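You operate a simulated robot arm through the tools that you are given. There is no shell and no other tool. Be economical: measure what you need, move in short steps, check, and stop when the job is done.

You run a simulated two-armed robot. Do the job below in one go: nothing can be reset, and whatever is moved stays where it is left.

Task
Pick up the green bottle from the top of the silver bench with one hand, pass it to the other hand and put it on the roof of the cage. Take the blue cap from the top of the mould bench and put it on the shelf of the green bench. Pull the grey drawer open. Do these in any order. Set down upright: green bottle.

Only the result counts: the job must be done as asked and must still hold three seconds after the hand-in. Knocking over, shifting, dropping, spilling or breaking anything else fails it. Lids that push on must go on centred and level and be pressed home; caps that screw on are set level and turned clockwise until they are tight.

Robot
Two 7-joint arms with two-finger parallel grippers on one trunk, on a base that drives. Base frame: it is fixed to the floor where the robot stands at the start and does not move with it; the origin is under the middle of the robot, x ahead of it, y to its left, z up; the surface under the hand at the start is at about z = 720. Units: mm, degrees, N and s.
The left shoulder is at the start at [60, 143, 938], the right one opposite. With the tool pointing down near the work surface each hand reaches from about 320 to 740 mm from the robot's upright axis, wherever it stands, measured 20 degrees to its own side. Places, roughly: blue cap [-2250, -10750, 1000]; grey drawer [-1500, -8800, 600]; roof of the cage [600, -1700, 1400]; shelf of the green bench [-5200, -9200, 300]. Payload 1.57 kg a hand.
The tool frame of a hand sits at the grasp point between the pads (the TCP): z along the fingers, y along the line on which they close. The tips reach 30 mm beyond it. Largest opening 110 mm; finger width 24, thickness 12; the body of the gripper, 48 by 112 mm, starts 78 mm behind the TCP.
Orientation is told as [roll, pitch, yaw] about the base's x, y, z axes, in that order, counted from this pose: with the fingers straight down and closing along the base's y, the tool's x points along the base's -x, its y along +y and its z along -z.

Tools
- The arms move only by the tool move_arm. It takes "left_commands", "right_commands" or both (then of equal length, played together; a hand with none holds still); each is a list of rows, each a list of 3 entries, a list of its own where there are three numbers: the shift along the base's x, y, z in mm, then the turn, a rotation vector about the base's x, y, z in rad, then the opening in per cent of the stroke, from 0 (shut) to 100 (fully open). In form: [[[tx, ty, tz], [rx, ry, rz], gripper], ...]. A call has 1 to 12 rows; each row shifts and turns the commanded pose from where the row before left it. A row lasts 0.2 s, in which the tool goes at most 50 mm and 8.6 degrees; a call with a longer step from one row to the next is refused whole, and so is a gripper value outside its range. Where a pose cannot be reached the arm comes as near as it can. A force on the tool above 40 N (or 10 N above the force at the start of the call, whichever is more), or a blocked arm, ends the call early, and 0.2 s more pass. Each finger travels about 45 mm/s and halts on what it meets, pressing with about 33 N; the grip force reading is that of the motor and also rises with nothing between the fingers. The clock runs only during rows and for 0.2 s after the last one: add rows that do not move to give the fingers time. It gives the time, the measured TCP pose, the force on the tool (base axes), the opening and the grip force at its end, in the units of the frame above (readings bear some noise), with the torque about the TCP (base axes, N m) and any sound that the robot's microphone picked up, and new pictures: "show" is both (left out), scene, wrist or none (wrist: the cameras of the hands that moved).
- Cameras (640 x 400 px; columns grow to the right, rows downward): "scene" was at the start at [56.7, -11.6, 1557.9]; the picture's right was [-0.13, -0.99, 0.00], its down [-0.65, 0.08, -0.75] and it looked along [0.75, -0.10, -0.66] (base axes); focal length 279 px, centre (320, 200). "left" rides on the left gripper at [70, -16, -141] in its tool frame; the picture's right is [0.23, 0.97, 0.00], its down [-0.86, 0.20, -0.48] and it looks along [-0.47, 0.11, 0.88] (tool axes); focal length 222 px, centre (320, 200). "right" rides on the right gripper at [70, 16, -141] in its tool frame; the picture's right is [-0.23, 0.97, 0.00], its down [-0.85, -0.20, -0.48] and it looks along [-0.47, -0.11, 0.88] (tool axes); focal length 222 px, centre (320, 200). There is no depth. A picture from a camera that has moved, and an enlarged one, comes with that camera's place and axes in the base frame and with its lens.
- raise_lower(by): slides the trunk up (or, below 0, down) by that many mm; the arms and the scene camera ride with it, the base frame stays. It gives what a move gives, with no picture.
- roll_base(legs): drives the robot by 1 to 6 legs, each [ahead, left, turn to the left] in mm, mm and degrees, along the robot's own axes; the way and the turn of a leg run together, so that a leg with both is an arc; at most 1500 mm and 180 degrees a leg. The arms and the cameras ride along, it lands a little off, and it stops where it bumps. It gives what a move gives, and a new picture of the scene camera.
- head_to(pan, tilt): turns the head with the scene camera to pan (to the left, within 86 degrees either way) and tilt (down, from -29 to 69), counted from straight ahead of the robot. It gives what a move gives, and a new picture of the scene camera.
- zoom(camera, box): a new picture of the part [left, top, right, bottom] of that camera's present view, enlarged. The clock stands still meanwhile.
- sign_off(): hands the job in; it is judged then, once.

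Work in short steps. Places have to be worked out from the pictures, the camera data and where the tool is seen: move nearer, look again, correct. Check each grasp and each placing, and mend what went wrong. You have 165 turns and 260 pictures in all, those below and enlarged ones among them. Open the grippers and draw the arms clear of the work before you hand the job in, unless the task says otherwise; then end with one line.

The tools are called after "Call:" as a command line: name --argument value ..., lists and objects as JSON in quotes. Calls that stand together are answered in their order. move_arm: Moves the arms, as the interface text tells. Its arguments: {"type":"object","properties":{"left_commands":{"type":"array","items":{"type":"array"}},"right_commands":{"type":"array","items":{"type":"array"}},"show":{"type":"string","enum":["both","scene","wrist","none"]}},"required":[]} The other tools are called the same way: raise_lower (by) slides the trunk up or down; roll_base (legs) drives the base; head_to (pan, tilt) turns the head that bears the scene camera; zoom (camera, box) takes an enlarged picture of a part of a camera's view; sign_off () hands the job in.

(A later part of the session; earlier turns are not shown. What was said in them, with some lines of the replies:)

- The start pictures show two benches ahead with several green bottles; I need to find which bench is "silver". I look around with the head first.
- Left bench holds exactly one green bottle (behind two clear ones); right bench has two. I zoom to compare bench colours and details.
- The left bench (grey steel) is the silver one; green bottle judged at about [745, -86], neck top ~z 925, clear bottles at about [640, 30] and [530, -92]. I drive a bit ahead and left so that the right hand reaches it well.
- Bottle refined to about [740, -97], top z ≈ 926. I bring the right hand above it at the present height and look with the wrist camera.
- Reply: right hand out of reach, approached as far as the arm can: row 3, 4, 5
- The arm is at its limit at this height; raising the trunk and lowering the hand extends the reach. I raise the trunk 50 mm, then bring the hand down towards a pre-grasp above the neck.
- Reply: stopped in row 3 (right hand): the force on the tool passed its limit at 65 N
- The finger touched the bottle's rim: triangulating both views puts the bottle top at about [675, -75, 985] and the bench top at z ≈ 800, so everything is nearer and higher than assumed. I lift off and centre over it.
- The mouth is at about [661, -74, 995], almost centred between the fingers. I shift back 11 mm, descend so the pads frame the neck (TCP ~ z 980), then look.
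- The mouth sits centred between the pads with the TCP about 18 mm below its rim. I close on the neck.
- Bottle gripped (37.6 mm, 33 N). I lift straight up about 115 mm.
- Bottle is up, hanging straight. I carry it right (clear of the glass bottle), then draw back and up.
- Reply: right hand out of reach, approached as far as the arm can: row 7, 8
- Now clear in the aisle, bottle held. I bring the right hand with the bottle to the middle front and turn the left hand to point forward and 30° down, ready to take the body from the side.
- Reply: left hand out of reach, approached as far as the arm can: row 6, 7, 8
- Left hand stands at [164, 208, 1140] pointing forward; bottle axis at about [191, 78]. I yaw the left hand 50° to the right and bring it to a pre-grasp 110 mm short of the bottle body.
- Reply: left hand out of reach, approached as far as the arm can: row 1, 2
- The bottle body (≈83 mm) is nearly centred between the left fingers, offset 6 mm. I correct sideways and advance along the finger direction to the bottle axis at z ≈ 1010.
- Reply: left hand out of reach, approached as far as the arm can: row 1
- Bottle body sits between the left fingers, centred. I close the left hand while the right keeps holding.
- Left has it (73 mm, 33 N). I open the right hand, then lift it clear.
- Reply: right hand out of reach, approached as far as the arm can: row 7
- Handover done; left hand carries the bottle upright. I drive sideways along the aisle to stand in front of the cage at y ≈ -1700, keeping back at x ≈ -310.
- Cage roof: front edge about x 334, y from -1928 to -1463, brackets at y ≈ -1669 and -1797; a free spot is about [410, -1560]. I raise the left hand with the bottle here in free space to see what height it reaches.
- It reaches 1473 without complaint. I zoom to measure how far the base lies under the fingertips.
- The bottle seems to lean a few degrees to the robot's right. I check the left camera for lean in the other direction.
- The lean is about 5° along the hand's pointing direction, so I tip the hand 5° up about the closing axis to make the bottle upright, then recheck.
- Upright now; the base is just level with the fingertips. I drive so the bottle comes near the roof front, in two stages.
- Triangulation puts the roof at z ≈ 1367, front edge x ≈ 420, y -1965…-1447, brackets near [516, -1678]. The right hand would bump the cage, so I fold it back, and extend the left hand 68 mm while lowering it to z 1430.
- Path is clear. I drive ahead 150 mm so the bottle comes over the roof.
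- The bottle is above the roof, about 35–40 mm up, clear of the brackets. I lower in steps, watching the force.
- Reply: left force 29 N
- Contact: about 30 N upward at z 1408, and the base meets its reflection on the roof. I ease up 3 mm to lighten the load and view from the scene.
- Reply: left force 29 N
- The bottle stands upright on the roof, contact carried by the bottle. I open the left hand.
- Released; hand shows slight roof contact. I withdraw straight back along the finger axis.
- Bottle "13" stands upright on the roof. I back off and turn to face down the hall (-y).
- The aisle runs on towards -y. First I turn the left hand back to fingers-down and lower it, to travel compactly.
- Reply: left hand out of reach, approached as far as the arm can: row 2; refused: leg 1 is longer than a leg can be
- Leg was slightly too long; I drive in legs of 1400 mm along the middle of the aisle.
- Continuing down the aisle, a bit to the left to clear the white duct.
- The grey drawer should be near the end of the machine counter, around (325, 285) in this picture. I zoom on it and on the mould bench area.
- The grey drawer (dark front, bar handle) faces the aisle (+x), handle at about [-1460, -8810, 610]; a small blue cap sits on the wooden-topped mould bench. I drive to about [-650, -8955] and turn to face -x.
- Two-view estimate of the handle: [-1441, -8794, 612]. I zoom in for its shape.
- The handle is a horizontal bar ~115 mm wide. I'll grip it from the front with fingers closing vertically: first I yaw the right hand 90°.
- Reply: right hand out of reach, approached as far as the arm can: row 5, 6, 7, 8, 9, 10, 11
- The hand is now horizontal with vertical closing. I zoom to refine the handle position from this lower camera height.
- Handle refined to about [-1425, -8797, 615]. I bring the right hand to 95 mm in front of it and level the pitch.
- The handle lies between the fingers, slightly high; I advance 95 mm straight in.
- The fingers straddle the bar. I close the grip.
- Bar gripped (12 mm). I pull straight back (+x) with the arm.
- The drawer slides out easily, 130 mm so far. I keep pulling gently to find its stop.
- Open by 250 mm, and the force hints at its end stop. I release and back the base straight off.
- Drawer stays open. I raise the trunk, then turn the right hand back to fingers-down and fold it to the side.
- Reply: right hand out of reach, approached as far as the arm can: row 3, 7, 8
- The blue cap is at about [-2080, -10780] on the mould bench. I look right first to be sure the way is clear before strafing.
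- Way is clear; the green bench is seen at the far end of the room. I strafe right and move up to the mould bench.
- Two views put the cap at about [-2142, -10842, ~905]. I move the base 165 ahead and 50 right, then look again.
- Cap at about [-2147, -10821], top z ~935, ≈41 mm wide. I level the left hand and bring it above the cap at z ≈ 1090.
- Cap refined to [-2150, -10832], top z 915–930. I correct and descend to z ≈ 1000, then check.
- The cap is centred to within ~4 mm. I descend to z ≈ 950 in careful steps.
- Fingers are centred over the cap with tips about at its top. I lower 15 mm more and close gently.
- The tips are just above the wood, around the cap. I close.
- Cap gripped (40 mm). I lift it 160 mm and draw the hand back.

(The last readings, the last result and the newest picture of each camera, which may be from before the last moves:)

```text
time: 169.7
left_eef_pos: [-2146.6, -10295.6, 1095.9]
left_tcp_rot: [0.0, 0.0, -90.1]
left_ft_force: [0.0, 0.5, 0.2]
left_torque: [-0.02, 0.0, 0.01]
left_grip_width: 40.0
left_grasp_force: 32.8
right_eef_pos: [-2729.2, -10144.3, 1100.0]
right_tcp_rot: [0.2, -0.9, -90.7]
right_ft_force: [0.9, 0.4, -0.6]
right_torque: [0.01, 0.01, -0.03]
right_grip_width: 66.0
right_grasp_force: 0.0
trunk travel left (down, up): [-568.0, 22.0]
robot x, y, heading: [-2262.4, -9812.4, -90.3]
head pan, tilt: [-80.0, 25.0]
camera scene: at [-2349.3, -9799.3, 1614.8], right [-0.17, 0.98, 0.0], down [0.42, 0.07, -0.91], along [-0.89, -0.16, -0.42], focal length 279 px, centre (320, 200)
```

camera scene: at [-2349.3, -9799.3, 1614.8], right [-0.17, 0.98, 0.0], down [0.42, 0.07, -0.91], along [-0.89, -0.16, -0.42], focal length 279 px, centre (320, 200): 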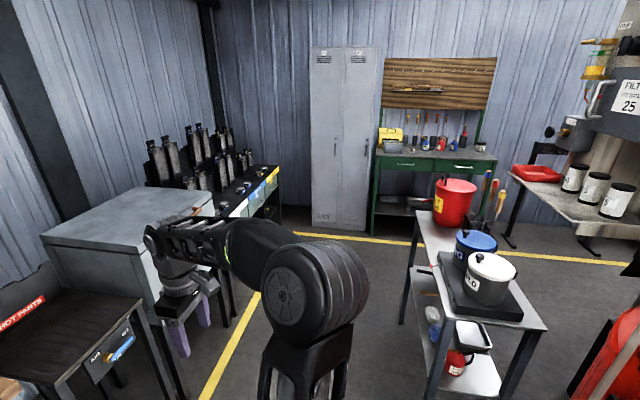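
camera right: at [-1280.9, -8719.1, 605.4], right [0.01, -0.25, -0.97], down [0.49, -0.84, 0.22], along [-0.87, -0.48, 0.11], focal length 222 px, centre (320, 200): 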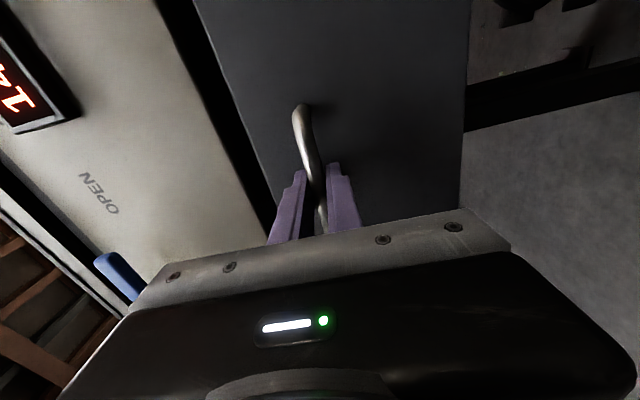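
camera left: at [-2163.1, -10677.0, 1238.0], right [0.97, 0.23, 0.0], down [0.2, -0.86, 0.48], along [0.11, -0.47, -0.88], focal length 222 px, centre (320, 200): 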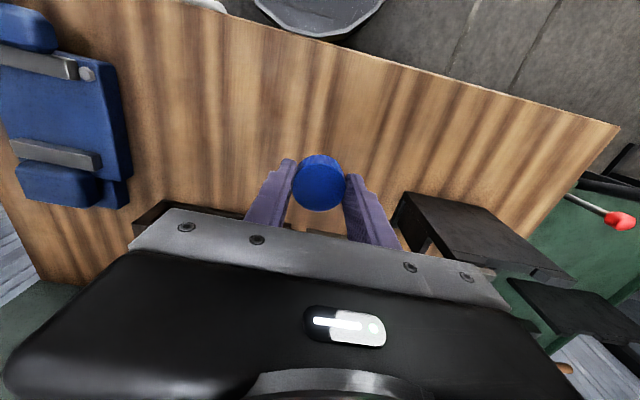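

Cap held. The green bench is at the far wall beyond the cart; the lane between cart and furnace is about 1 m wide. I pull the right hand in, then turn to face -x and drive along y ≈ -9970.

Call:
move_arm --right_commands '[[[38, -14, 0], [0, 0, 0], 60], [[38, -14, 0], [0, 0, 0], 60], [[38, -14, 0], [0, 0, 0], 60], [[38, -14, 0], [0, 0, 0], 60], [[38, -14, 0], [0, 0, 0], 60], [[0, 0, 0], [0, 0, 0], 60]]' --show "none"

Call:
roll_base --legs '[[160, 0, 0], [0, 0, -89.8]]'

Call:
head_to --pan 0 --tilt 22

```text
time: 171.1
left_eef_pos: [-2147.3, -10294.4, 1095.8]
left_tcp_rot: [0.0, 0.0, -90.0]
left_ft_force: [-0.6, 0.0, -0.5]
left_torque: [0.02, -0.01, 0.01]
left_grip_width: 40.3
left_grasp_force: 32.4
right_eef_pos: [-2539.7, -10213.2, 1099.9]
right_tcp_rot: [0.2, -1.1, -90.7]
right_ft_force: [0.1, -0.1, -0.1]
right_torque: [-0.04, -0.01, 0.0]
right_grip_width: 66.0
right_grasp_force: 0.1
trunk travel left (down, up): [-568.0, 22.0]
robot x, y, heading: [-2264.2, -9815.4, -90.0]
head pan, tilt: [-80.0, 25.0]
```

```text
time: 176.3
left_eef_pos: [-2743.6, -10086.5, 1095.3]
left_tcp_rot: [0.0, 0.0, -179.9]
left_ft_force: [-0.4, -0.3, 0.1]
left_torque: [-0.02, -0.02, -0.04]
left_grip_width: 40.3
left_grasp_force: 33.2
right_eef_pos: [-2664.4, -9693.5, 1100.3]
right_tcp_rot: [0.2, -1.0, 179.4]
right_ft_force: [0.2, -0.7, -0.2]
right_torque: [-0.03, 0.0, 0.0]
right_grip_width: 66.1
right_grasp_force: 0.1
trunk travel left (down, up): [-568.0, 22.0]
robot x, y, heading: [-2262.5, -9973.1, -180.2]
head pan, tilt: [-80.0, 25.0]
camera scene: at [-2244.9, -9881.9, 1614.8], right [0.98, 0.17, 0.0], down [0.07, -0.42, -0.91], along [-0.16, 0.89, -0.42], focal length 279 px, centre (320, 200)
```

scene: 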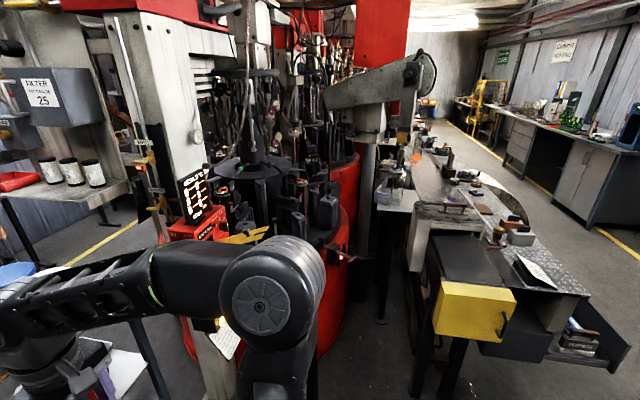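

```text
time: 177.9
left_eef_pos: [-2743.7, -10087.0, 1095.5]
left_tcp_rot: [-0.1, -0.1, -179.9]
left_ft_force: [-1.1, 0.0, -0.4]
left_torque: [0.01, 0.01, 0.03]
left_grip_width: 40.3
left_grasp_force: 33.0
right_eef_pos: [-2664.4, -9693.7, 1100.1]
right_tcp_rot: [0.2, -1.0, 179.5]
right_ft_force: [-0.1, 0.3, -0.4]
right_torque: [0.02, -0.01, -0.01]
right_grip_width: 66.0
right_grasp_force: 0.1
trunk travel left (down, up): [-568.0, 22.0]
robot x, y, heading: [-2265.1, -9972.5, -179.8]
head pan, tilt: [0.0, 22.0]
camera scene: at [-2321.7, -9972.7, 1619.7], right [0.0, 1.0, 0.0], down [0.37, 0.0, -0.93], along [-0.93, 0.0, -0.37], focal length 279 px, centre (320, 200)
```

scene: 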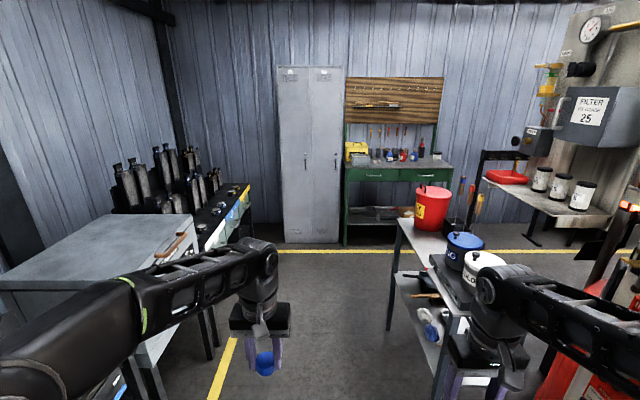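

The lane is clear. I drive ahead ~2050 mm along y ≈ -10000, then strafe right in front of the green bench.

Call:
roll_base --legs '[[1400, 30, 0], [600, 0, 0]]'

Call:
head_to --pan -45 --tilt 30

```text
time: 187.8
left_eef_pos: [-4723.8, -10133.2, 1095.4]
left_tcp_rot: [0.0, 0.0, -179.8]
left_ft_force: [0.2, -0.5, -0.2]
left_torque: [0.01, -0.02, 0.01]
left_grip_width: 40.2
left_grasp_force: 33.3
right_eef_pos: [-4645.4, -9740.1, 1100.2]
right_tcp_rot: [0.2, -1.0, 179.7]
right_ft_force: [0.0, -0.9, 0.5]
right_torque: [0.02, -0.02, 0.01]
right_grip_width: 65.8
right_grasp_force: 0.1
trunk travel left (down, up): [-568.0, 22.0]
robot x, y, heading: [-4239.0, -10017.9, -179.9]
head pan, tilt: [0.0, 22.0]
camera scene: at [-4302.6, -10017.4, 1619.6], right [-0.01, 1.0, 0.0], down [0.38, 0.0, -0.93], along [-0.93, 0.0, -0.38], focal length 279 px, centre (320, 200)
```

scene: 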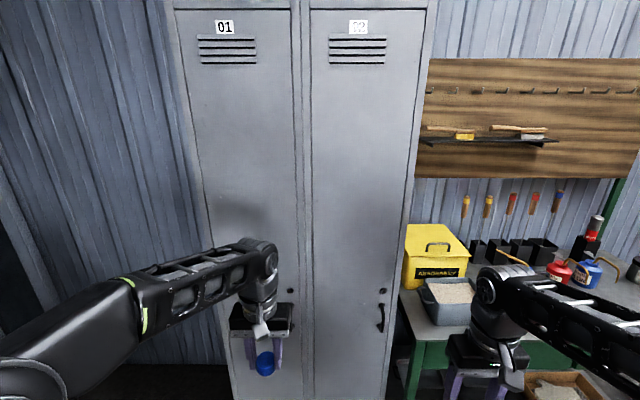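

```text
time: 188.9
left_eef_pos: [-4723.9, -10133.6, 1096.3]
left_tcp_rot: [0.0, 0.1, -179.7]
left_ft_force: [-0.7, -1.0, -0.5]
left_torque: [-0.04, 0.0, 0.05]
left_grip_width: 40.2
left_grasp_force: 32.4
right_eef_pos: [-4646.4, -9740.5, 1100.1]
right_tcp_rot: [0.1, -1.0, 179.7]
right_ft_force: [-0.1, -1.3, 0.3]
right_torque: [0.01, 0.0, -0.03]
right_grip_width: 66.1
right_grasp_force: 0.1
trunk travel left (down, up): [-568.0, 22.0]
robot x, y, heading: [-4241.7, -10017.7, -179.9]
head pan, tilt: [-45.0, 30.0]
camera scene: at [-4273.3, -9953.4, 1606.9], right [0.7, 0.71, 0.0], down [0.36, -0.35, -0.87], along [-0.62, 0.61, -0.5], focal length 279 px, centre (320, 200)
```

scene: 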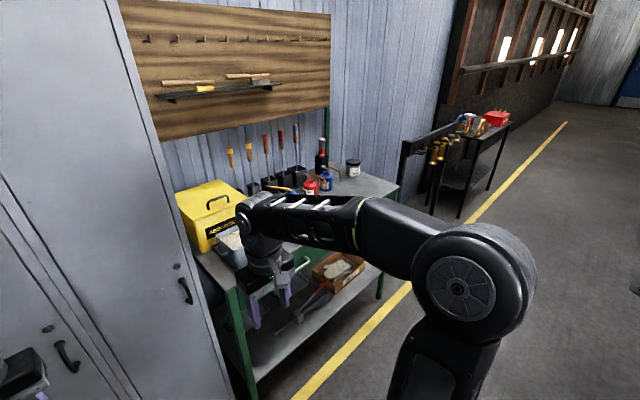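

The bench's lower shelf is visible with a box and clamp at mid-back; free space near its front. I strafe right 600 mm and look down at it.

Call:
roll_base --legs '[[0, -600, 0]]'

Call:
raise_lower --by -350

Call:
head_to --pan 0 --tilt 40

```text
time: 192.3
left_eef_pos: [-4728.0, -9532.6, 1095.9]
left_tcp_rot: [0.0, -0.1, -179.5]
left_ft_force: [-0.4, 0.0, -0.9]
left_torque: [-0.01, -0.03, 0.01]
left_grip_width: 40.3
left_grasp_force: 33.3
right_eef_pos: [-4649.8, -9138.2, 1098.7]
right_tcp_rot: [0.2, -1.1, 179.8]
right_ft_force: [-0.3, 0.5, -0.5]
right_torque: [-0.03, 0.0, -0.02]
right_grip_width: 66.2
right_grasp_force: 0.1
trunk travel left (down, up): [-568.0, 22.0]
robot x, y, heading: [-4245.0, -9413.6, -179.7]
head pan, tilt: [-45.0, 30.0]
camera scene: at [-4277.1, -9350.4, 1606.8], right [0.7, 0.71, 0.0], down [0.36, -0.35, -0.87], along [-0.62, 0.61, -0.5], focal length 279 px, centre (320, 200)
```

scene: 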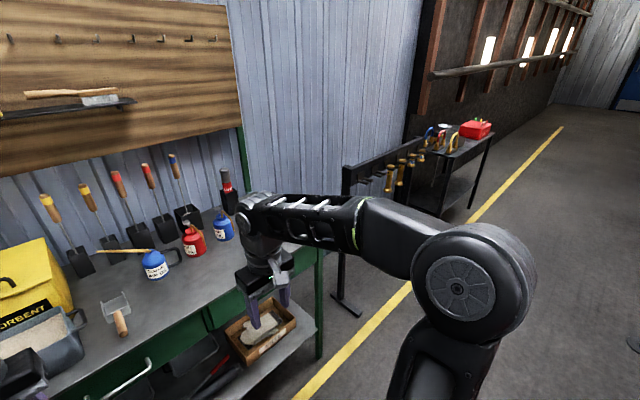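

```text
time: 195.7
left_eef_pos: [-4726.5, -9533.5, 745.4]
left_tcp_rot: [0.0, 0.0, -179.5]
left_ft_force: [0.1, -0.1, 0.4]
left_torque: [-0.01, 0.0, -0.03]
left_grip_width: 40.3
left_grasp_force: 32.8
right_eef_pos: [-4649.3, -9138.8, 750.0]
right_tcp_rot: [0.2, -0.9, 179.7]
right_ft_force: [-0.1, -0.9, -0.1]
right_torque: [0.02, 0.03, 0.02]
right_grip_width: 66.1
right_grasp_force: 0.2
trunk travel left (down, up): [-218.0, 372.0]
robot x, y, heading: [-4242.5, -9416.7, -179.8]
head pan, tilt: [-45.0, 30.0]
```

```text
time: 196.8
left_eef_pos: [-4728.0, -9532.5, 744.6]
left_tcp_rot: [0.0, 0.0, -179.5]
left_ft_force: [0.4, -1.6, 0.3]
left_torque: [0.0, 0.06, 0.02]
left_grip_width: 40.2
left_grasp_force: 33.1
right_eef_pos: [-4649.6, -9139.0, 749.2]
right_tcp_rot: [0.2, -1.0, 179.8]
right_ft_force: [-0.2, -0.8, 0.1]
right_torque: [0.02, 0.01, -0.01]
right_grip_width: 65.9
right_grasp_force: 0.2
trunk travel left (down, up): [-218.0, 372.0]
robot x, y, heading: [-4247.4, -9410.5, -179.5]
head pan, tilt: [0.0, 40.0]
camera scene: at [-4297.6, -9415.2, 1241.5], right [-0.01, 1.0, 0.0], down [0.64, 0.0, -0.77], along [-0.77, 0.0, -0.64], focal length 279 px, centre (320, 200)
```

scene: 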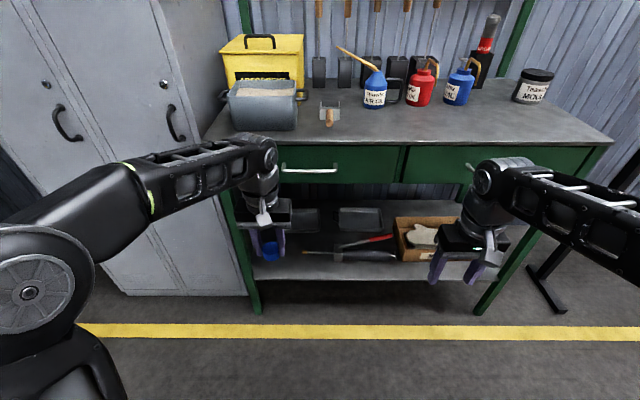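

The opening above the shelf spans z ≈ 300–750, shelf front edge at x ≈ -4950. I move the left hand aside to see the free part of the shelf.

Call:
move_arm --left_commands '[[[20, -45, 20], [0, 0, 0], 10], [[20, -45, 20], [0, 0, 0], 10], [[10, -45, 20], [0, 0, 0], 10], [[0, 0, 0], [0, 0, 0], 10]]' --show "none"

Call:
zoom --camera "scene" --box '[220, 170, 500, 320]'

```text
refused: row 1 steps farther than a row can; nothing moved
```

```text
2.29 times, centred on (360, 245) of scene
camera zoom: at [-4297.6, -9415.2, 1241.5], right [-0.01, 1.0, 0.0], down [0.64, 0.0, -0.77], along [-0.77, 0.0, -0.64], focal length 638 px, centre (229, 97)
```

zoom: 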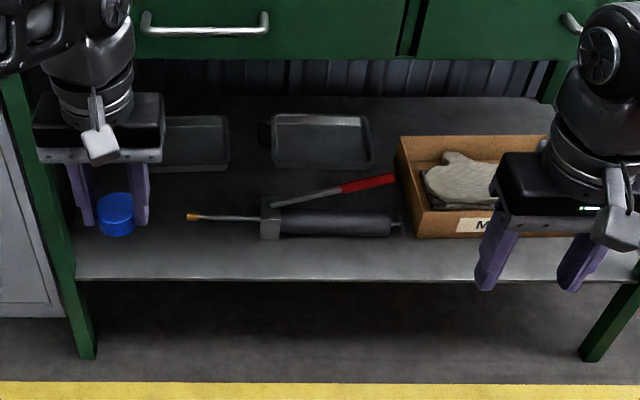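

The shelf's left front corner area around [-5020, -9580] is free (grease gun nozzle to the right, leg to the left). I lower the trunk 210 mm, then tilt the left hand 30° forward while drawing it back.

Call:
raise_lower --by -210

Call:
move_arm --left_commands '[[[10, -5, 0], [0, 0.131, 0], 10], [[10, -5, 0], [0, 0.131, 0], 10], [[10, -5, 0], [0, 0.131, 0], 10], [[10, -5, 0], [0, 0.131, 0], 10], [[0, -5, 0], [0, 0, 0], 10], [[0, 0, 0], [0, 0, 0], 10]]' --show "scene"

```text
time: 199.1
left_eef_pos: [-4727.0, -9533.1, 535.2]
left_tcp_rot: [0.0, 0.0, -179.6]
left_ft_force: [-0.9, -0.3, -0.3]
left_torque: [0.02, 0.0, -0.02]
left_grip_width: 40.0
left_grasp_force: 32.7
right_eef_pos: [-4650.5, -9138.2, 541.0]
right_tcp_rot: [0.2, -1.0, 179.7]
right_ft_force: [0.3, -0.3, -0.1]
right_torque: [-0.01, 0.02, 0.0]
right_grip_width: 66.2
right_grasp_force: 0.0
trunk travel left (down, up): [-8.0, 582.0]
robot x, y, heading: [-4245.9, -9414.2, -179.6]
head pan, tilt: [0.0, 40.0]
```

```text
time: 200.5
left_eef_pos: [-4687.1, -9558.4, 537.0]
left_tcp_rot: [-0.3, -30.1, -179.5]
left_ft_force: [-0.6, 0.1, -0.3]
left_torque: [-0.01, -0.02, 0.0]
left_grip_width: 40.1
left_grasp_force: 32.8
right_eef_pos: [-4648.7, -9139.8, 540.6]
right_tcp_rot: [0.2, -1.0, 179.8]
right_ft_force: [0.4, -0.8, 0.4]
right_torque: [0.01, 0.01, -0.03]
right_grip_width: 66.0
right_grasp_force: 0.1
trunk travel left (down, up): [-8.0, 582.0]
robot x, y, heading: [-4243.8, -9413.5, -179.8]
head pan, tilt: [0.0, 40.0]
camera scene: at [-4297.6, -9415.3, 1031.5], right [-0.01, 1.0, 0.0], down [0.64, 0.0, -0.77], along [-0.77, -0.01, -0.64], focal length 279 px, centre (320, 200)
```

scene: 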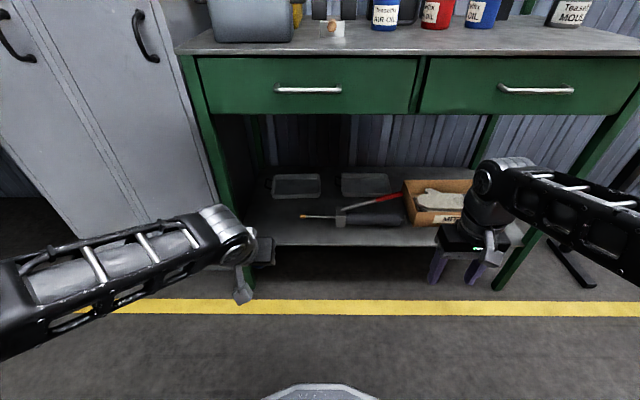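

Shelf height checks out at z ≈ 300. I drive ahead 200 mm, with the left hand staying short of the bench front.

Call:
roll_base --legs '[[200, 0, 0]]'

Call:
zoom --camera "left" --box '[0, 0, 640, 400]'

```text
time: 202.1
left_eef_pos: [-4887.7, -9558.8, 536.0]
left_tcp_rot: [-0.3, -30.0, -179.5]
left_ft_force: [0.2, 0.1, 0.0]
left_torque: [-0.01, 0.01, 0.0]
left_grip_width: 40.3
left_grasp_force: 32.5
right_eef_pos: [-4849.9, -9140.1, 540.5]
right_tcp_rot: [0.2, -0.9, 179.7]
right_ft_force: [0.3, -0.4, -0.1]
right_torque: [0.01, 0.01, 0.0]
right_grip_width: 65.9
right_grasp_force: 0.0
trunk travel left (down, up): [-8.0, 582.0]
robot x, y, heading: [-4444.5, -9417.7, -179.5]
head pan, tilt: [0.0, 40.0]
camera scene: at [-4498.3, -9416.6, 1031.5], right [-0.01, 1.0, 0.0], down [0.64, 0.0, -0.77], along [-0.77, -0.01, -0.64], focal length 279 px, centre (320, 200)
```

scene: 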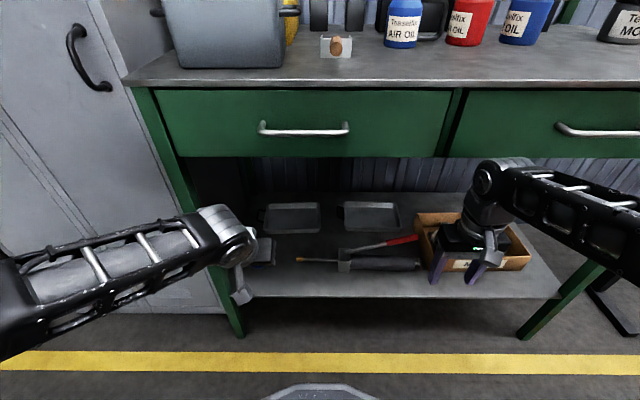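

```text
1.00 times, centred on (320, 200) of left (not enlarged: the box is as wide or as high as the picture)
camera zoom: at [-4756.4, -9542.3, 624.7], right [0.2, -0.97, -0.12], down [-0.5, -0.21, 0.84], along [-0.84, -0.11, -0.53], focal length 222 px, centre (320, 200)
```

zoom: 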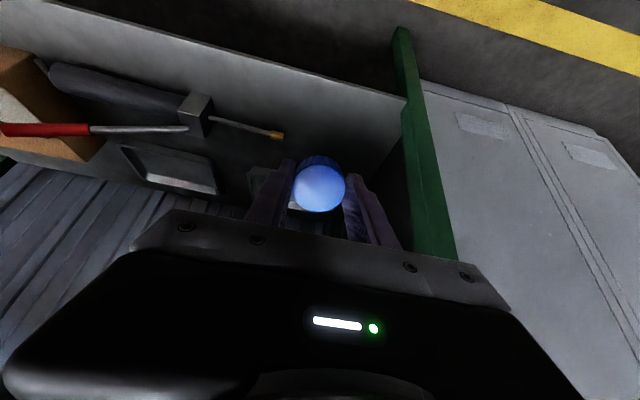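

There is another grey item at the left of the shelf, near the hand. I zoom both views to see it.

Call:
zoom --camera "scene" --box '[180, 180, 360, 310]'

Call:
zoom --camera "left" --box '[180, 60, 480, 250]'

```text
3.08 times, centred on (270, 245) of scene
camera zoom: at [-4498.3, -9416.6, 1031.5], right [-0.01, 1.0, 0.0], down [0.64, 0.0, -0.77], along [-0.77, -0.01, -0.64], focal length 859 px, centre (474, 62)
```

zoom: 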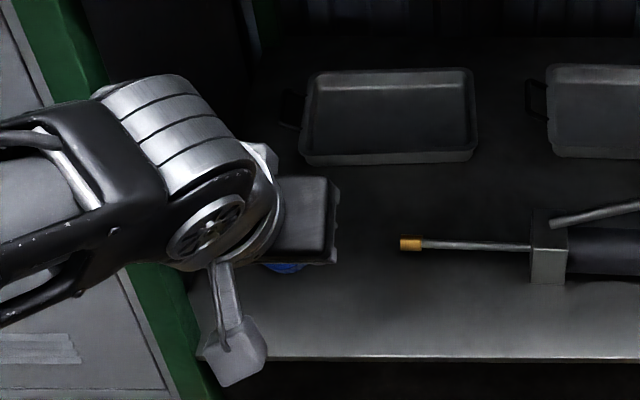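

```text
2.11 times, centred on (330, 155) of left
camera zoom: at [-4756.4, -9542.3, 624.7], right [0.2, -0.97, -0.12], down [-0.5, -0.21, 0.84], along [-0.84, -0.11, -0.53], focal length 468 px, centre (299, 295)
```

zoom: 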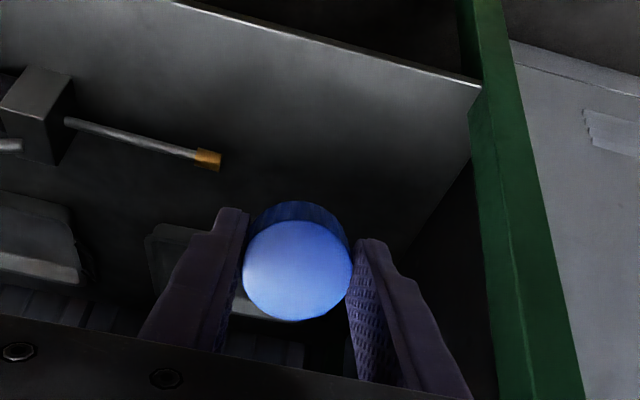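

That item was just the gripper body; the shelf corner is free (nozzle tip at [-5058, -9482], shelf end y ≈ -9680). I bring the cap in to about [-5005, -9580, 352].

Call:
move_arm --left_commands '[[[-23, -4, -37], [0, 0, 0], 10], [[-23, -4, -37], [0, 0, 0], 10], [[-23, -4, -37], [0, 0, 0], 10], [[-24, -4, -37], [0, 0, 0], 10], [[-24, -5, -35], [0, 0, 0], 10], [[0, 0, 0], [0, 0, 0], 10]]'

```text
time: 203.5
left_eef_pos: [-5006.0, -9580.3, 351.6]
left_tcp_rot: [-0.3, -30.0, -179.6]
left_ft_force: [0.0, 0.8, 0.1]
left_torque: [0.0, 0.0, 0.01]
left_grip_width: 40.2
left_grasp_force: 33.2
right_eef_pos: [-4849.6, -9140.6, 540.0]
right_tcp_rot: [0.2, -1.1, 179.7]
right_ft_force: [-0.2, -0.3, 0.6]
right_torque: [0.01, 0.02, -0.01]
right_grip_width: 66.0
right_grasp_force: 0.1
trunk travel left (down, up): [-8.0, 582.0]
robot x, y, heading: [-4444.2, -9415.4, -179.7]
head pan, tilt: [0.0, 40.0]
camera scene: at [-4498.4, -9416.6, 1031.5], right [-0.01, 1.0, 0.0], down [0.64, 0.0, -0.77], along [-0.77, -0.01, -0.64], focal length 279 px, centre (320, 200)
camera left: at [-4873.3, -9563.9, 440.9], right [0.2, -0.97, -0.12], down [-0.5, -0.21, 0.84], along [-0.84, -0.11, -0.53], focal length 222 px, centre (320, 200)
```

scene: 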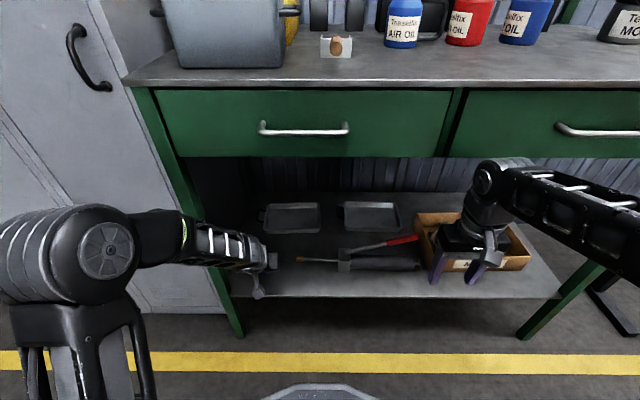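
left: 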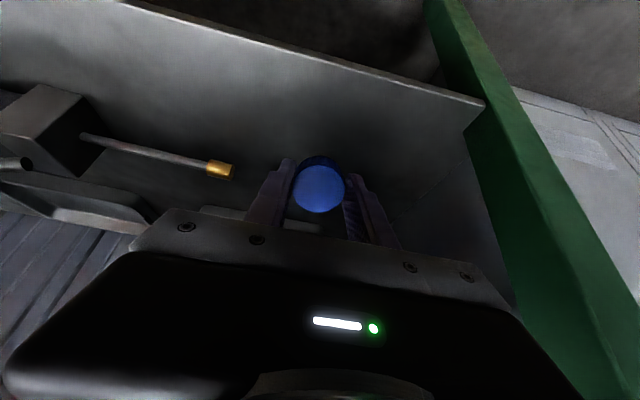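

Position is good; shelf z ≈ 295–300. I lower slowly until contact.

Call:
move_arm --left_commands '[[[0, 0, -5], [0, 0, 0], 10], [[0, 0, -4], [0, 0, 0], 10], [[0, 0, -3], [0, 0, 0], 10], [[0, 0, 0], [0, 0, 0], 10]]' --show "wrist"

```text
time: 204.5
left_eef_pos: [-5004.3, -9579.6, 341.5]
left_tcp_rot: [-0.3, -30.1, -179.6]
left_ft_force: [0.0, 0.5, 0.2]
left_torque: [0.04, 0.0, 0.0]
left_grip_width: 40.2
left_grasp_force: 32.7
right_eef_pos: [-4851.6, -9140.4, 540.5]
right_tcp_rot: [0.2, -1.0, 179.6]
right_ft_force: [-0.4, 0.3, 0.5]
right_torque: [-0.01, -0.01, 0.03]
right_grip_width: 66.2
right_grasp_force: 0.1
trunk travel left (down, up): [-8.0, 582.0]
robot x, y, heading: [-4444.8, -9411.9, -179.4]
head pan, tilt: [0.0, 40.0]
camera left: at [-4873.3, -9563.3, 429.4], right [0.2, -0.97, -0.12], down [-0.5, -0.21, 0.84], along [-0.84, -0.11, -0.53], focal length 222 px, centre (320, 200)
```

left: 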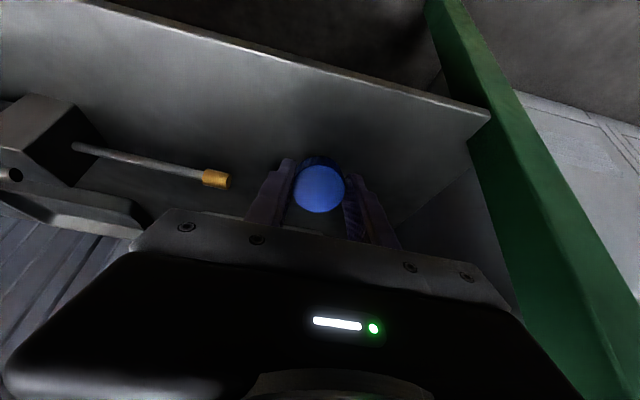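

No contact yet; I continue down in small steps.

Call:
move_arm --left_commands '[[[0, 0, -3], [0, 0, 0], 10], [[0, 0, -3], [0, 0, 0], 10], [[0, 0, -2], [0, 0, 0], 10], [[0, 0, 0], [0, 0, 0], 10]]' --show "wrist"

```text
time: 205.5
left_eef_pos: [-5004.6, -9580.6, 332.7]
left_tcp_rot: [-0.2, -30.1, -179.4]
left_ft_force: [0.9, 0.0, -0.4]
left_torque: [0.02, 0.01, 0.01]
left_grip_width: 40.4
left_grasp_force: 32.1
right_eef_pos: [-4851.3, -9139.6, 540.0]
right_tcp_rot: [0.1, -0.9, 179.6]
right_ft_force: [-0.9, -0.2, 0.2]
right_torque: [-0.01, -0.05, 0.01]
right_grip_width: 65.9
right_grasp_force: 0.0
trunk travel left (down, up): [-8.0, 582.0]
robot x, y, heading: [-4448.6, -9415.6, -179.5]
head pan, tilt: [0.0, 40.0]
camera left: at [-4873.3, -9563.5, 421.3], right [0.2, -0.97, -0.12], down [-0.5, -0.21, 0.84], along [-0.84, -0.11, -0.53], focal length 222 px, centre (320, 200)
```

left: 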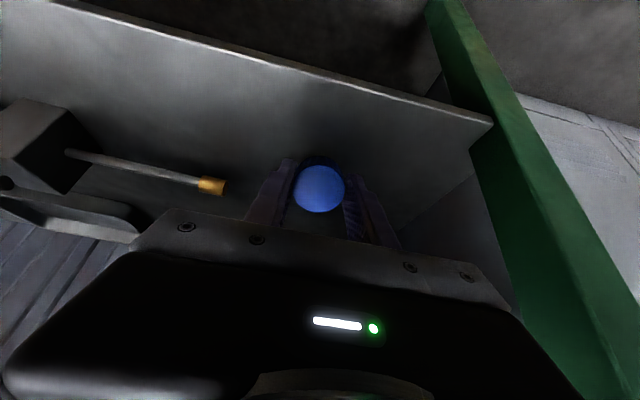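

Still free; newer triangulation puts the shelf nearer z ≈ 270. I keep lowering with small steps.

Call:
move_arm --left_commands '[[[0, 0, -4], [0, 0, 0], 10], [[0, 0, -4], [0, 0, 0], 10], [[0, 0, -3], [0, 0, 0], 10], [[0, 0, -3], [0, 0, 0], 10], [[0, 0, 0], [0, 0, 0], 10]]' --show "wrist"

```text
time: 206.7
left_eef_pos: [-5005.7, -9580.5, 319.0]
left_tcp_rot: [-0.3, -30.1, -179.5]
left_ft_force: [0.0, -0.5, 3.9]
left_torque: [-0.01, 0.03, -0.01]
left_grip_width: 40.3
left_grasp_force: 33.3
right_eef_pos: [-4850.6, -9139.6, 541.1]
right_tcp_rot: [0.2, -1.0, 179.8]
right_ft_force: [0.2, 0.3, -0.6]
right_torque: [0.02, 0.03, 0.01]
right_grip_width: 66.0
right_grasp_force: 0.0
trunk travel left (down, up): [-8.0, 582.0]
robot x, y, heading: [-4445.9, -9415.3, -179.4]
head pan, tilt: [0.0, 40.0]
camera left: at [-4873.6, -9563.1, 407.8], right [0.2, -0.97, -0.12], down [-0.5, -0.21, 0.84], along [-0.84, -0.11, -0.53], focal length 222 px, centre (320, 200)
```

left: 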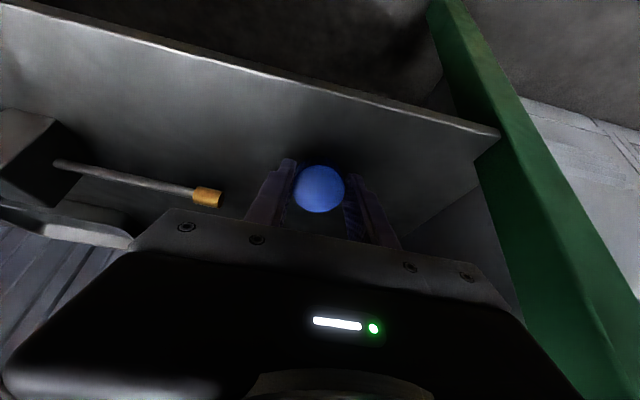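

First contact (4 N), and the cap is starting to pivot level in the pads. I press 4 mm more.

Call:
move_arm --left_commands '[[[0, 0, -2], [0, 0, 0], 10], [[0, 0, -2], [0, 0, 0], 10], [[0, 0, 0], [0, 0, 0], 10]]' --show "none"

Call:
zoom --camera "left" --box '[240, 120, 400, 240]'

```text
time: 207.5
left_eef_pos: [-5005.8, -9579.2, 317.0]
left_tcp_rot: [-0.4, -30.4, -179.5]
left_ft_force: [0.1, -0.5, 24.3]
left_torque: [0.0, 0.12, 0.05]
left_grip_width: 40.1
left_grasp_force: 32.9
right_eef_pos: [-4850.0, -9140.0, 541.6]
right_tcp_rot: [0.3, -1.2, 179.7]
right_ft_force: [0.5, 0.9, 0.0]
right_torque: [0.01, -0.03, 0.01]
right_grip_width: 66.0
right_grasp_force: 0.0
trunk travel left (down, up): [-8.0, 582.0]
robot x, y, heading: [-4446.8, -9416.9, -179.7]
head pan, tilt: [0.0, 40.0]
```

```text
3.33 times, centred on (320, 180) of left
camera zoom: at [-4874.1, -9562.8, 405.5], right [0.2, -0.97, -0.12], down [-0.49, -0.21, 0.84], along [-0.85, -0.11, -0.52], focal length 740 px, centre (320, 267)
```

zoom: 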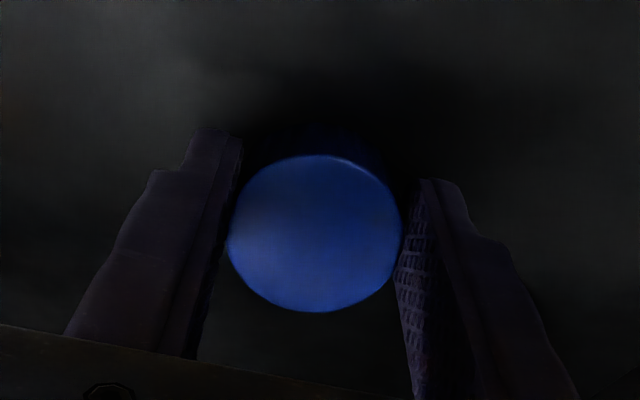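

Firm contact at 24 N. I ease up 2 mm and open slowly.

Call:
move_arm --left_commands '[[[0, 0, 2], [0, 0, 0], 10], [[0, 0, 0], [0, 0, 0], 37], [[0, 0, 0], [0, 0, 0], 40], [[0, 0, 0], [0, 0, 0], 45], [[0, 0, 0], [0, 0, 0], 55], [[0, 0, 0], [0, 0, 0], 70], [[0, 0, 0], [0, 0, 0], 70]]' --show "wrist"

Call:
zoom --camera "left" --box '[240, 120, 400, 240]'

```text
time: 209.1
left_eef_pos: [-5004.7, -9580.7, 316.7]
left_tcp_rot: [-0.4, -30.0, -179.5]
left_ft_force: [0.0, 0.4, 0.3]
left_torque: [0.01, 0.01, -0.04]
left_grip_width: 77.0
left_grasp_force: 0.0
right_eef_pos: [-4851.1, -9139.3, 539.8]
right_tcp_rot: [0.3, -1.0, 179.7]
right_ft_force: [0.1, 0.0, 0.4]
right_torque: [0.01, 0.02, 0.02]
right_grip_width: 66.0
right_grasp_force: 0.1
trunk travel left (down, up): [-8.0, 582.0]
robot x, y, heading: [-4449.2, -9417.2, -179.7]
head pan, tilt: [0.0, 40.0]
camera left: at [-4873.4, -9563.3, 405.6], right [0.2, -0.97, -0.12], down [-0.5, -0.21, 0.84], along [-0.84, -0.11, -0.53], focal length 222 px, centre (320, 200)
```

left: 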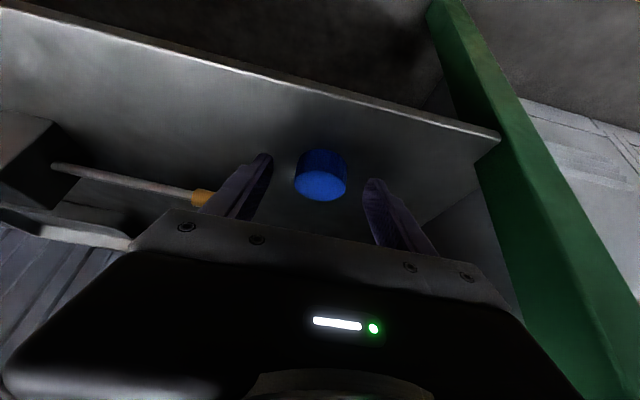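

```text
3.33 times, centred on (320, 180) of left
camera zoom: at [-4873.4, -9563.3, 405.6], right [0.2, -0.97, -0.12], down [-0.5, -0.21, 0.84], along [-0.84, -0.11, -0.53], focal length 740 px, centre (320, 267)
```

zoom: 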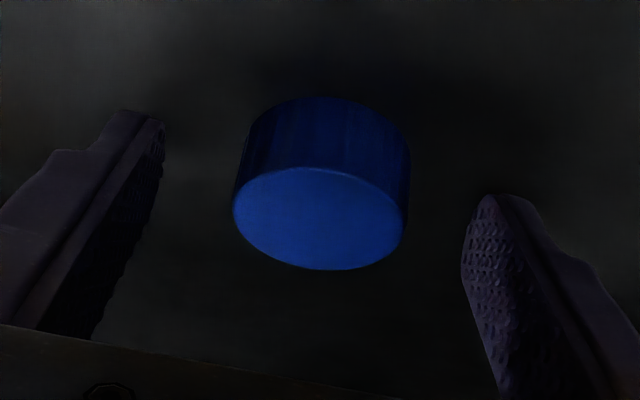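

The cap lies flat on the shelf, free of the fingers. I withdraw back along the finger axis.

Call:
move_arm --left_commands '[[[8, 0, 14], [0, 0, 0], 70], [[15, 0, 26], [0, 0, 0], 70], [[20, 0, 35], [0, 0, 0], 70], [[25, 0, 35], [0, 0, 0], 70], [[40, 0, 20], [0, 0, 0], 70], [[40, 0, 10], [0, 0, 0], 70], [[0, 0, 0], [0, 0, 0], 70]]' --show "wrist"

Call:
roll_base --legs '[[-350, 0, 0]]'

Call:
zoom --camera "scene" --box '[200, 150, 420, 290]'

```text
time: 210.7
left_eef_pos: [-4855.1, -9578.7, 457.1]
left_tcp_rot: [-0.2, -30.0, -179.4]
left_ft_force: [0.8, 0.2, -0.2]
left_torque: [-0.01, 0.0, 0.0]
left_grip_width: 77.1
left_grasp_force: 0.0
right_eef_pos: [-4851.1, -9140.3, 539.5]
right_tcp_rot: [0.2, -1.0, 179.8]
right_ft_force: [-0.9, -0.3, -0.3]
right_torque: [0.0, -0.03, -0.01]
right_grip_width: 65.9
right_grasp_force: 0.0
trunk travel left (down, up): [-8.0, 582.0]
robot x, y, heading: [-4446.7, -9416.4, -179.6]
head pan, tilt: [0.0, 40.0]
camera left: at [-4725.0, -9563.0, 545.8], right [0.2, -0.97, -0.12], down [-0.5, -0.21, 0.84], along [-0.84, -0.11, -0.53], focal length 222 px, centre (320, 200)
```

left: 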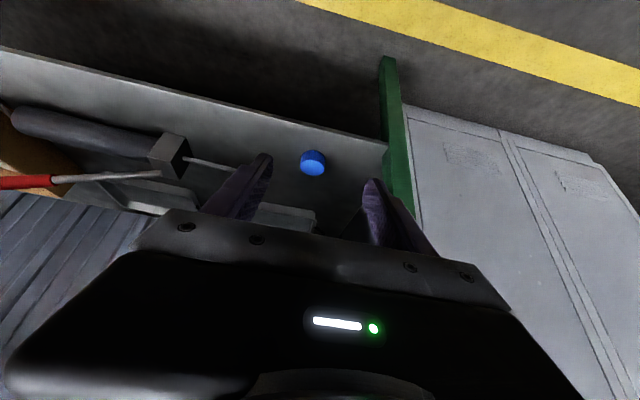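

```text
time: 212.7
left_eef_pos: [-4556.4, -9576.1, 457.4]
left_tcp_rot: [-0.3, -30.1, -179.2]
left_ft_force: [-0.2, 1.1, -0.1]
left_torque: [0.03, 0.01, 0.03]
left_grip_width: 77.0
left_grasp_force: 0.1
right_eef_pos: [-4553.3, -9135.8, 541.1]
right_tcp_rot: [0.2, -1.2, 180.0]
right_ft_force: [-0.8, 0.3, 0.0]
right_torque: [0.0, 0.03, -0.01]
right_grip_width: 66.2
right_grasp_force: 0.0
trunk travel left (down, up): [-8.0, 582.0]
robot x, y, heading: [-4144.7, -9410.5, -179.2]
head pan, tilt: [0.0, 40.0]
stopped in leg 1: the robot was blocked; the commanded pose is now the measured one
camera scene: at [-4198.8, -9410.6, 1031.5], right [-0.01, 1.0, 0.0], down [0.64, 0.01, -0.77], along [-0.77, -0.01, -0.64], focal length 279 px, centre (320, 200)
```

scene: 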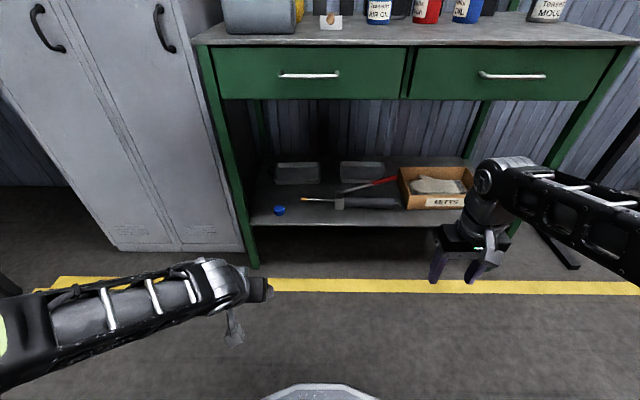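

```text
2.86 times, centred on (310, 220) of scene
camera zoom: at [-4198.8, -9410.6, 1031.5], right [-0.01, 1.0, 0.0], down [0.64, 0.01, -0.77], along [-0.77, -0.01, -0.64], focal length 798 px, centre (349, 143)
```

zoom: 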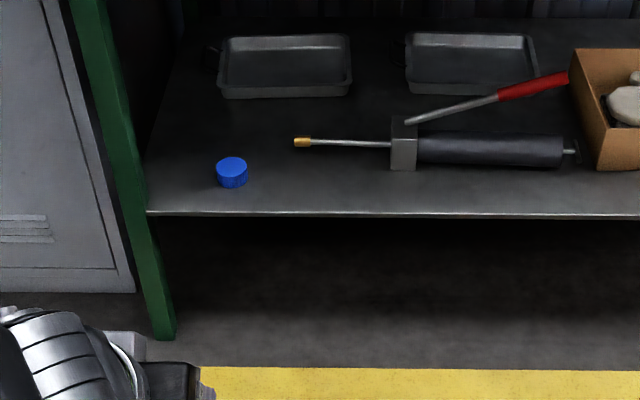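

Cap rests well. But the base bumped something behind (likely the cart); I pull ahead a little and turn to see whether anything was disturbed.

Call:
roll_base --legs '[[80, 0, 0], [0, 300, 0], [0, 0, 90]]'

Call:
head_to --pan 75 --tilt 25

```text
time: 219.3
left_eef_pos: [-4055.4, -10122.4, 456.9]
left_tcp_rot: [-0.3, -30.0, -89.2]
left_ft_force: [0.2, -0.3, -0.2]
left_torque: [0.01, -0.02, 0.02]
left_grip_width: 76.8
left_grasp_force: 0.1
right_eef_pos: [-4496.0, -10117.6, 540.6]
right_tcp_rot: [0.2, -1.2, -89.9]
right_ft_force: [0.1, -0.9, -0.4]
right_torque: [0.01, -0.01, 0.01]
right_grip_width: 66.1
right_grasp_force: 0.0
trunk travel left (down, up): [-8.0, 582.0]
robot x, y, heading: [-4220.9, -9711.1, -89.3]
head pan, tilt: [0.0, 40.0]
camera scene: at [-4219.1, -9768.2, 1031.5], right [-1.0, -0.01, 0.0], down [-0.01, 0.64, -0.77], along [0.01, -0.77, -0.64], focal length 279 px, centre (320, 200)
```

scene: 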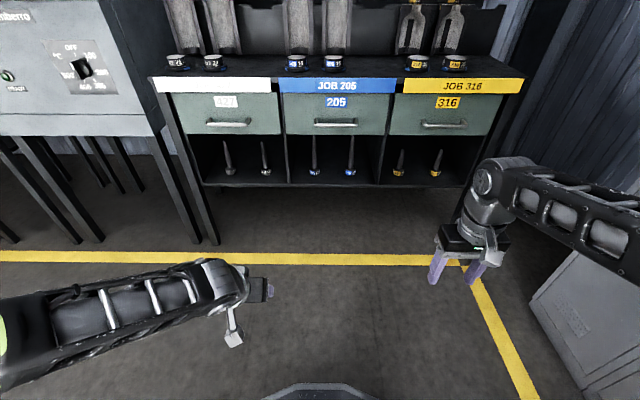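

```text
time: 220.7
left_eef_pos: [-4055.7, -10121.9, 458.5]
left_tcp_rot: [-0.3, -30.1, -89.1]
left_ft_force: [0.6, -0.2, -0.4]
left_torque: [-0.02, 0.01, 0.04]
left_grip_width: 76.9
left_grasp_force: 0.0
right_eef_pos: [-4495.1, -10118.7, 540.6]
right_tcp_rot: [0.1, -1.2, -90.0]
right_ft_force: [0.4, 0.1, 0.3]
right_torque: [0.0, -0.01, -0.05]
right_grip_width: 65.8
right_grasp_force: 0.0
trunk travel left (down, up): [-8.0, 582.0]
robot x, y, heading: [-4221.3, -9710.4, -89.3]
head pan, tilt: [75.0, 25.0]
camera scene: at [-4130.9, -9706.0, 1054.8], right [-0.25, -0.97, 0.0], down [-0.41, 0.1, -0.91], along [0.88, -0.22, -0.42], focal length 279 px, centre (320, 200)
```

scene: 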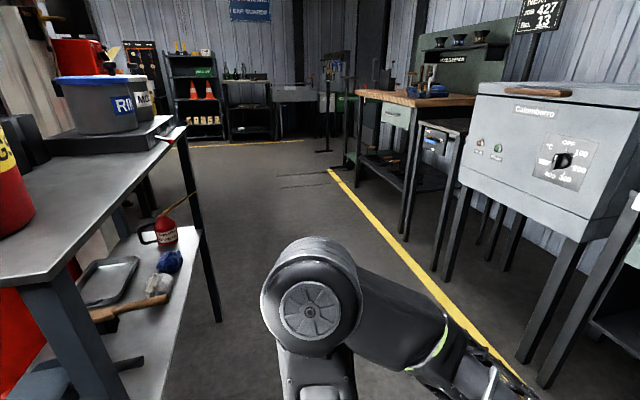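

The cart stands with all its things upright. I check its near leg's floor position against the earlier estimate (-3850, -9468).

Call:
head_to --pan 86 --tilt 50

```text
time: 221.6
left_eef_pos: [-4056.3, -10120.6, 458.5]
left_tcp_rot: [-0.3, -30.0, -89.2]
left_ft_force: [-0.7, 0.0, -0.2]
left_torque: [-0.02, 0.0, 0.0]
left_grip_width: 77.2
left_grasp_force: 0.0
right_eef_pos: [-4495.0, -10119.5, 540.8]
right_tcp_rot: [0.2, -1.2, -90.0]
right_ft_force: [-0.2, -0.6, 0.0]
right_torque: [-0.02, 0.01, 0.01]
right_grip_width: 66.0
right_grasp_force: 0.1
trunk travel left (down, up): [-8.0, 582.0]
robot x, y, heading: [-4221.5, -9714.3, -89.5]
head pan, tilt: [85.9, 50.0]
camera scene: at [-4143.2, -9687.7, 1017.4], right [-0.06, -1.0, 0.0], down [-0.76, 0.05, -0.64], along [0.64, -0.04, -0.77], focal length 279 px, centre (320, 200)
```

scene: 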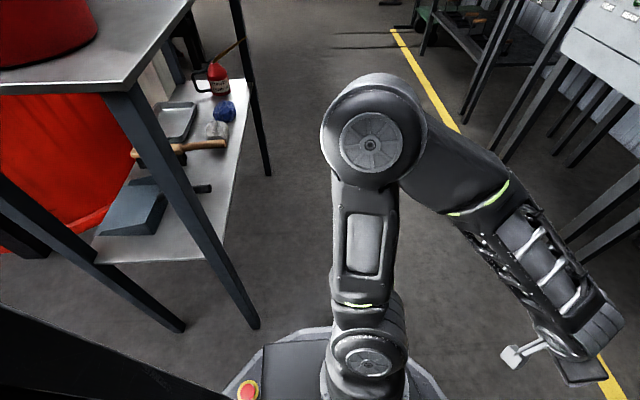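

The leg is at about [-3841, -9481], the same as before within error, so the cart was not shifted. Everything is in place; I open both grippers fully and hand in.

Call:
move_arm --left_commands '[[[0, 0, 0], [0, 0, 0], 100], [[0, 0, 0], [0, 0, 0], 100], [[0, 0, 0], [0, 0, 0], 100]]' --right_commands '[[[0, 0, 0], [0, 0, 0], 100], [[0, 0, 0], [0, 0, 0], 100], [[0, 0, 0], [0, 0, 0], 100]]' --show "none"

Call:
sign_off

```text
time: 222.4
left_eef_pos: [-4055.7, -10119.9, 456.2]
left_tcp_rot: [-0.4, -30.1, -89.2]
left_ft_force: [-0.7, 0.1, -0.2]
left_torque: [-0.02, -0.02, 0.03]
left_grip_width: 109.7
left_grasp_force: 0.0
right_eef_pos: [-4494.9, -10119.0, 540.5]
right_tcp_rot: [0.3, -1.2, -89.9]
right_ft_force: [-0.5, 0.0, 0.7]
right_torque: [-0.02, 0.01, -0.01]
right_grip_width: 110.0
right_grasp_force: 0.0
trunk travel left (down, up): [-8.0, 582.0]
robot x, y, heading: [-4222.4, -9712.6, -89.4]
head pan, tilt: [85.9, 50.0]
```

```text
The job is handed in.
```

The job is handed in: the green bottle was passed from the right hand to the left and stands upright on the cage roof, the blue cap lies on the green bench's shelf, and the grey drawer is pulled open about 250 mm. While backing away from the green bench the base bumped the cart behind it; the cart's things are still upright and its leg is where it was, within measuring error.
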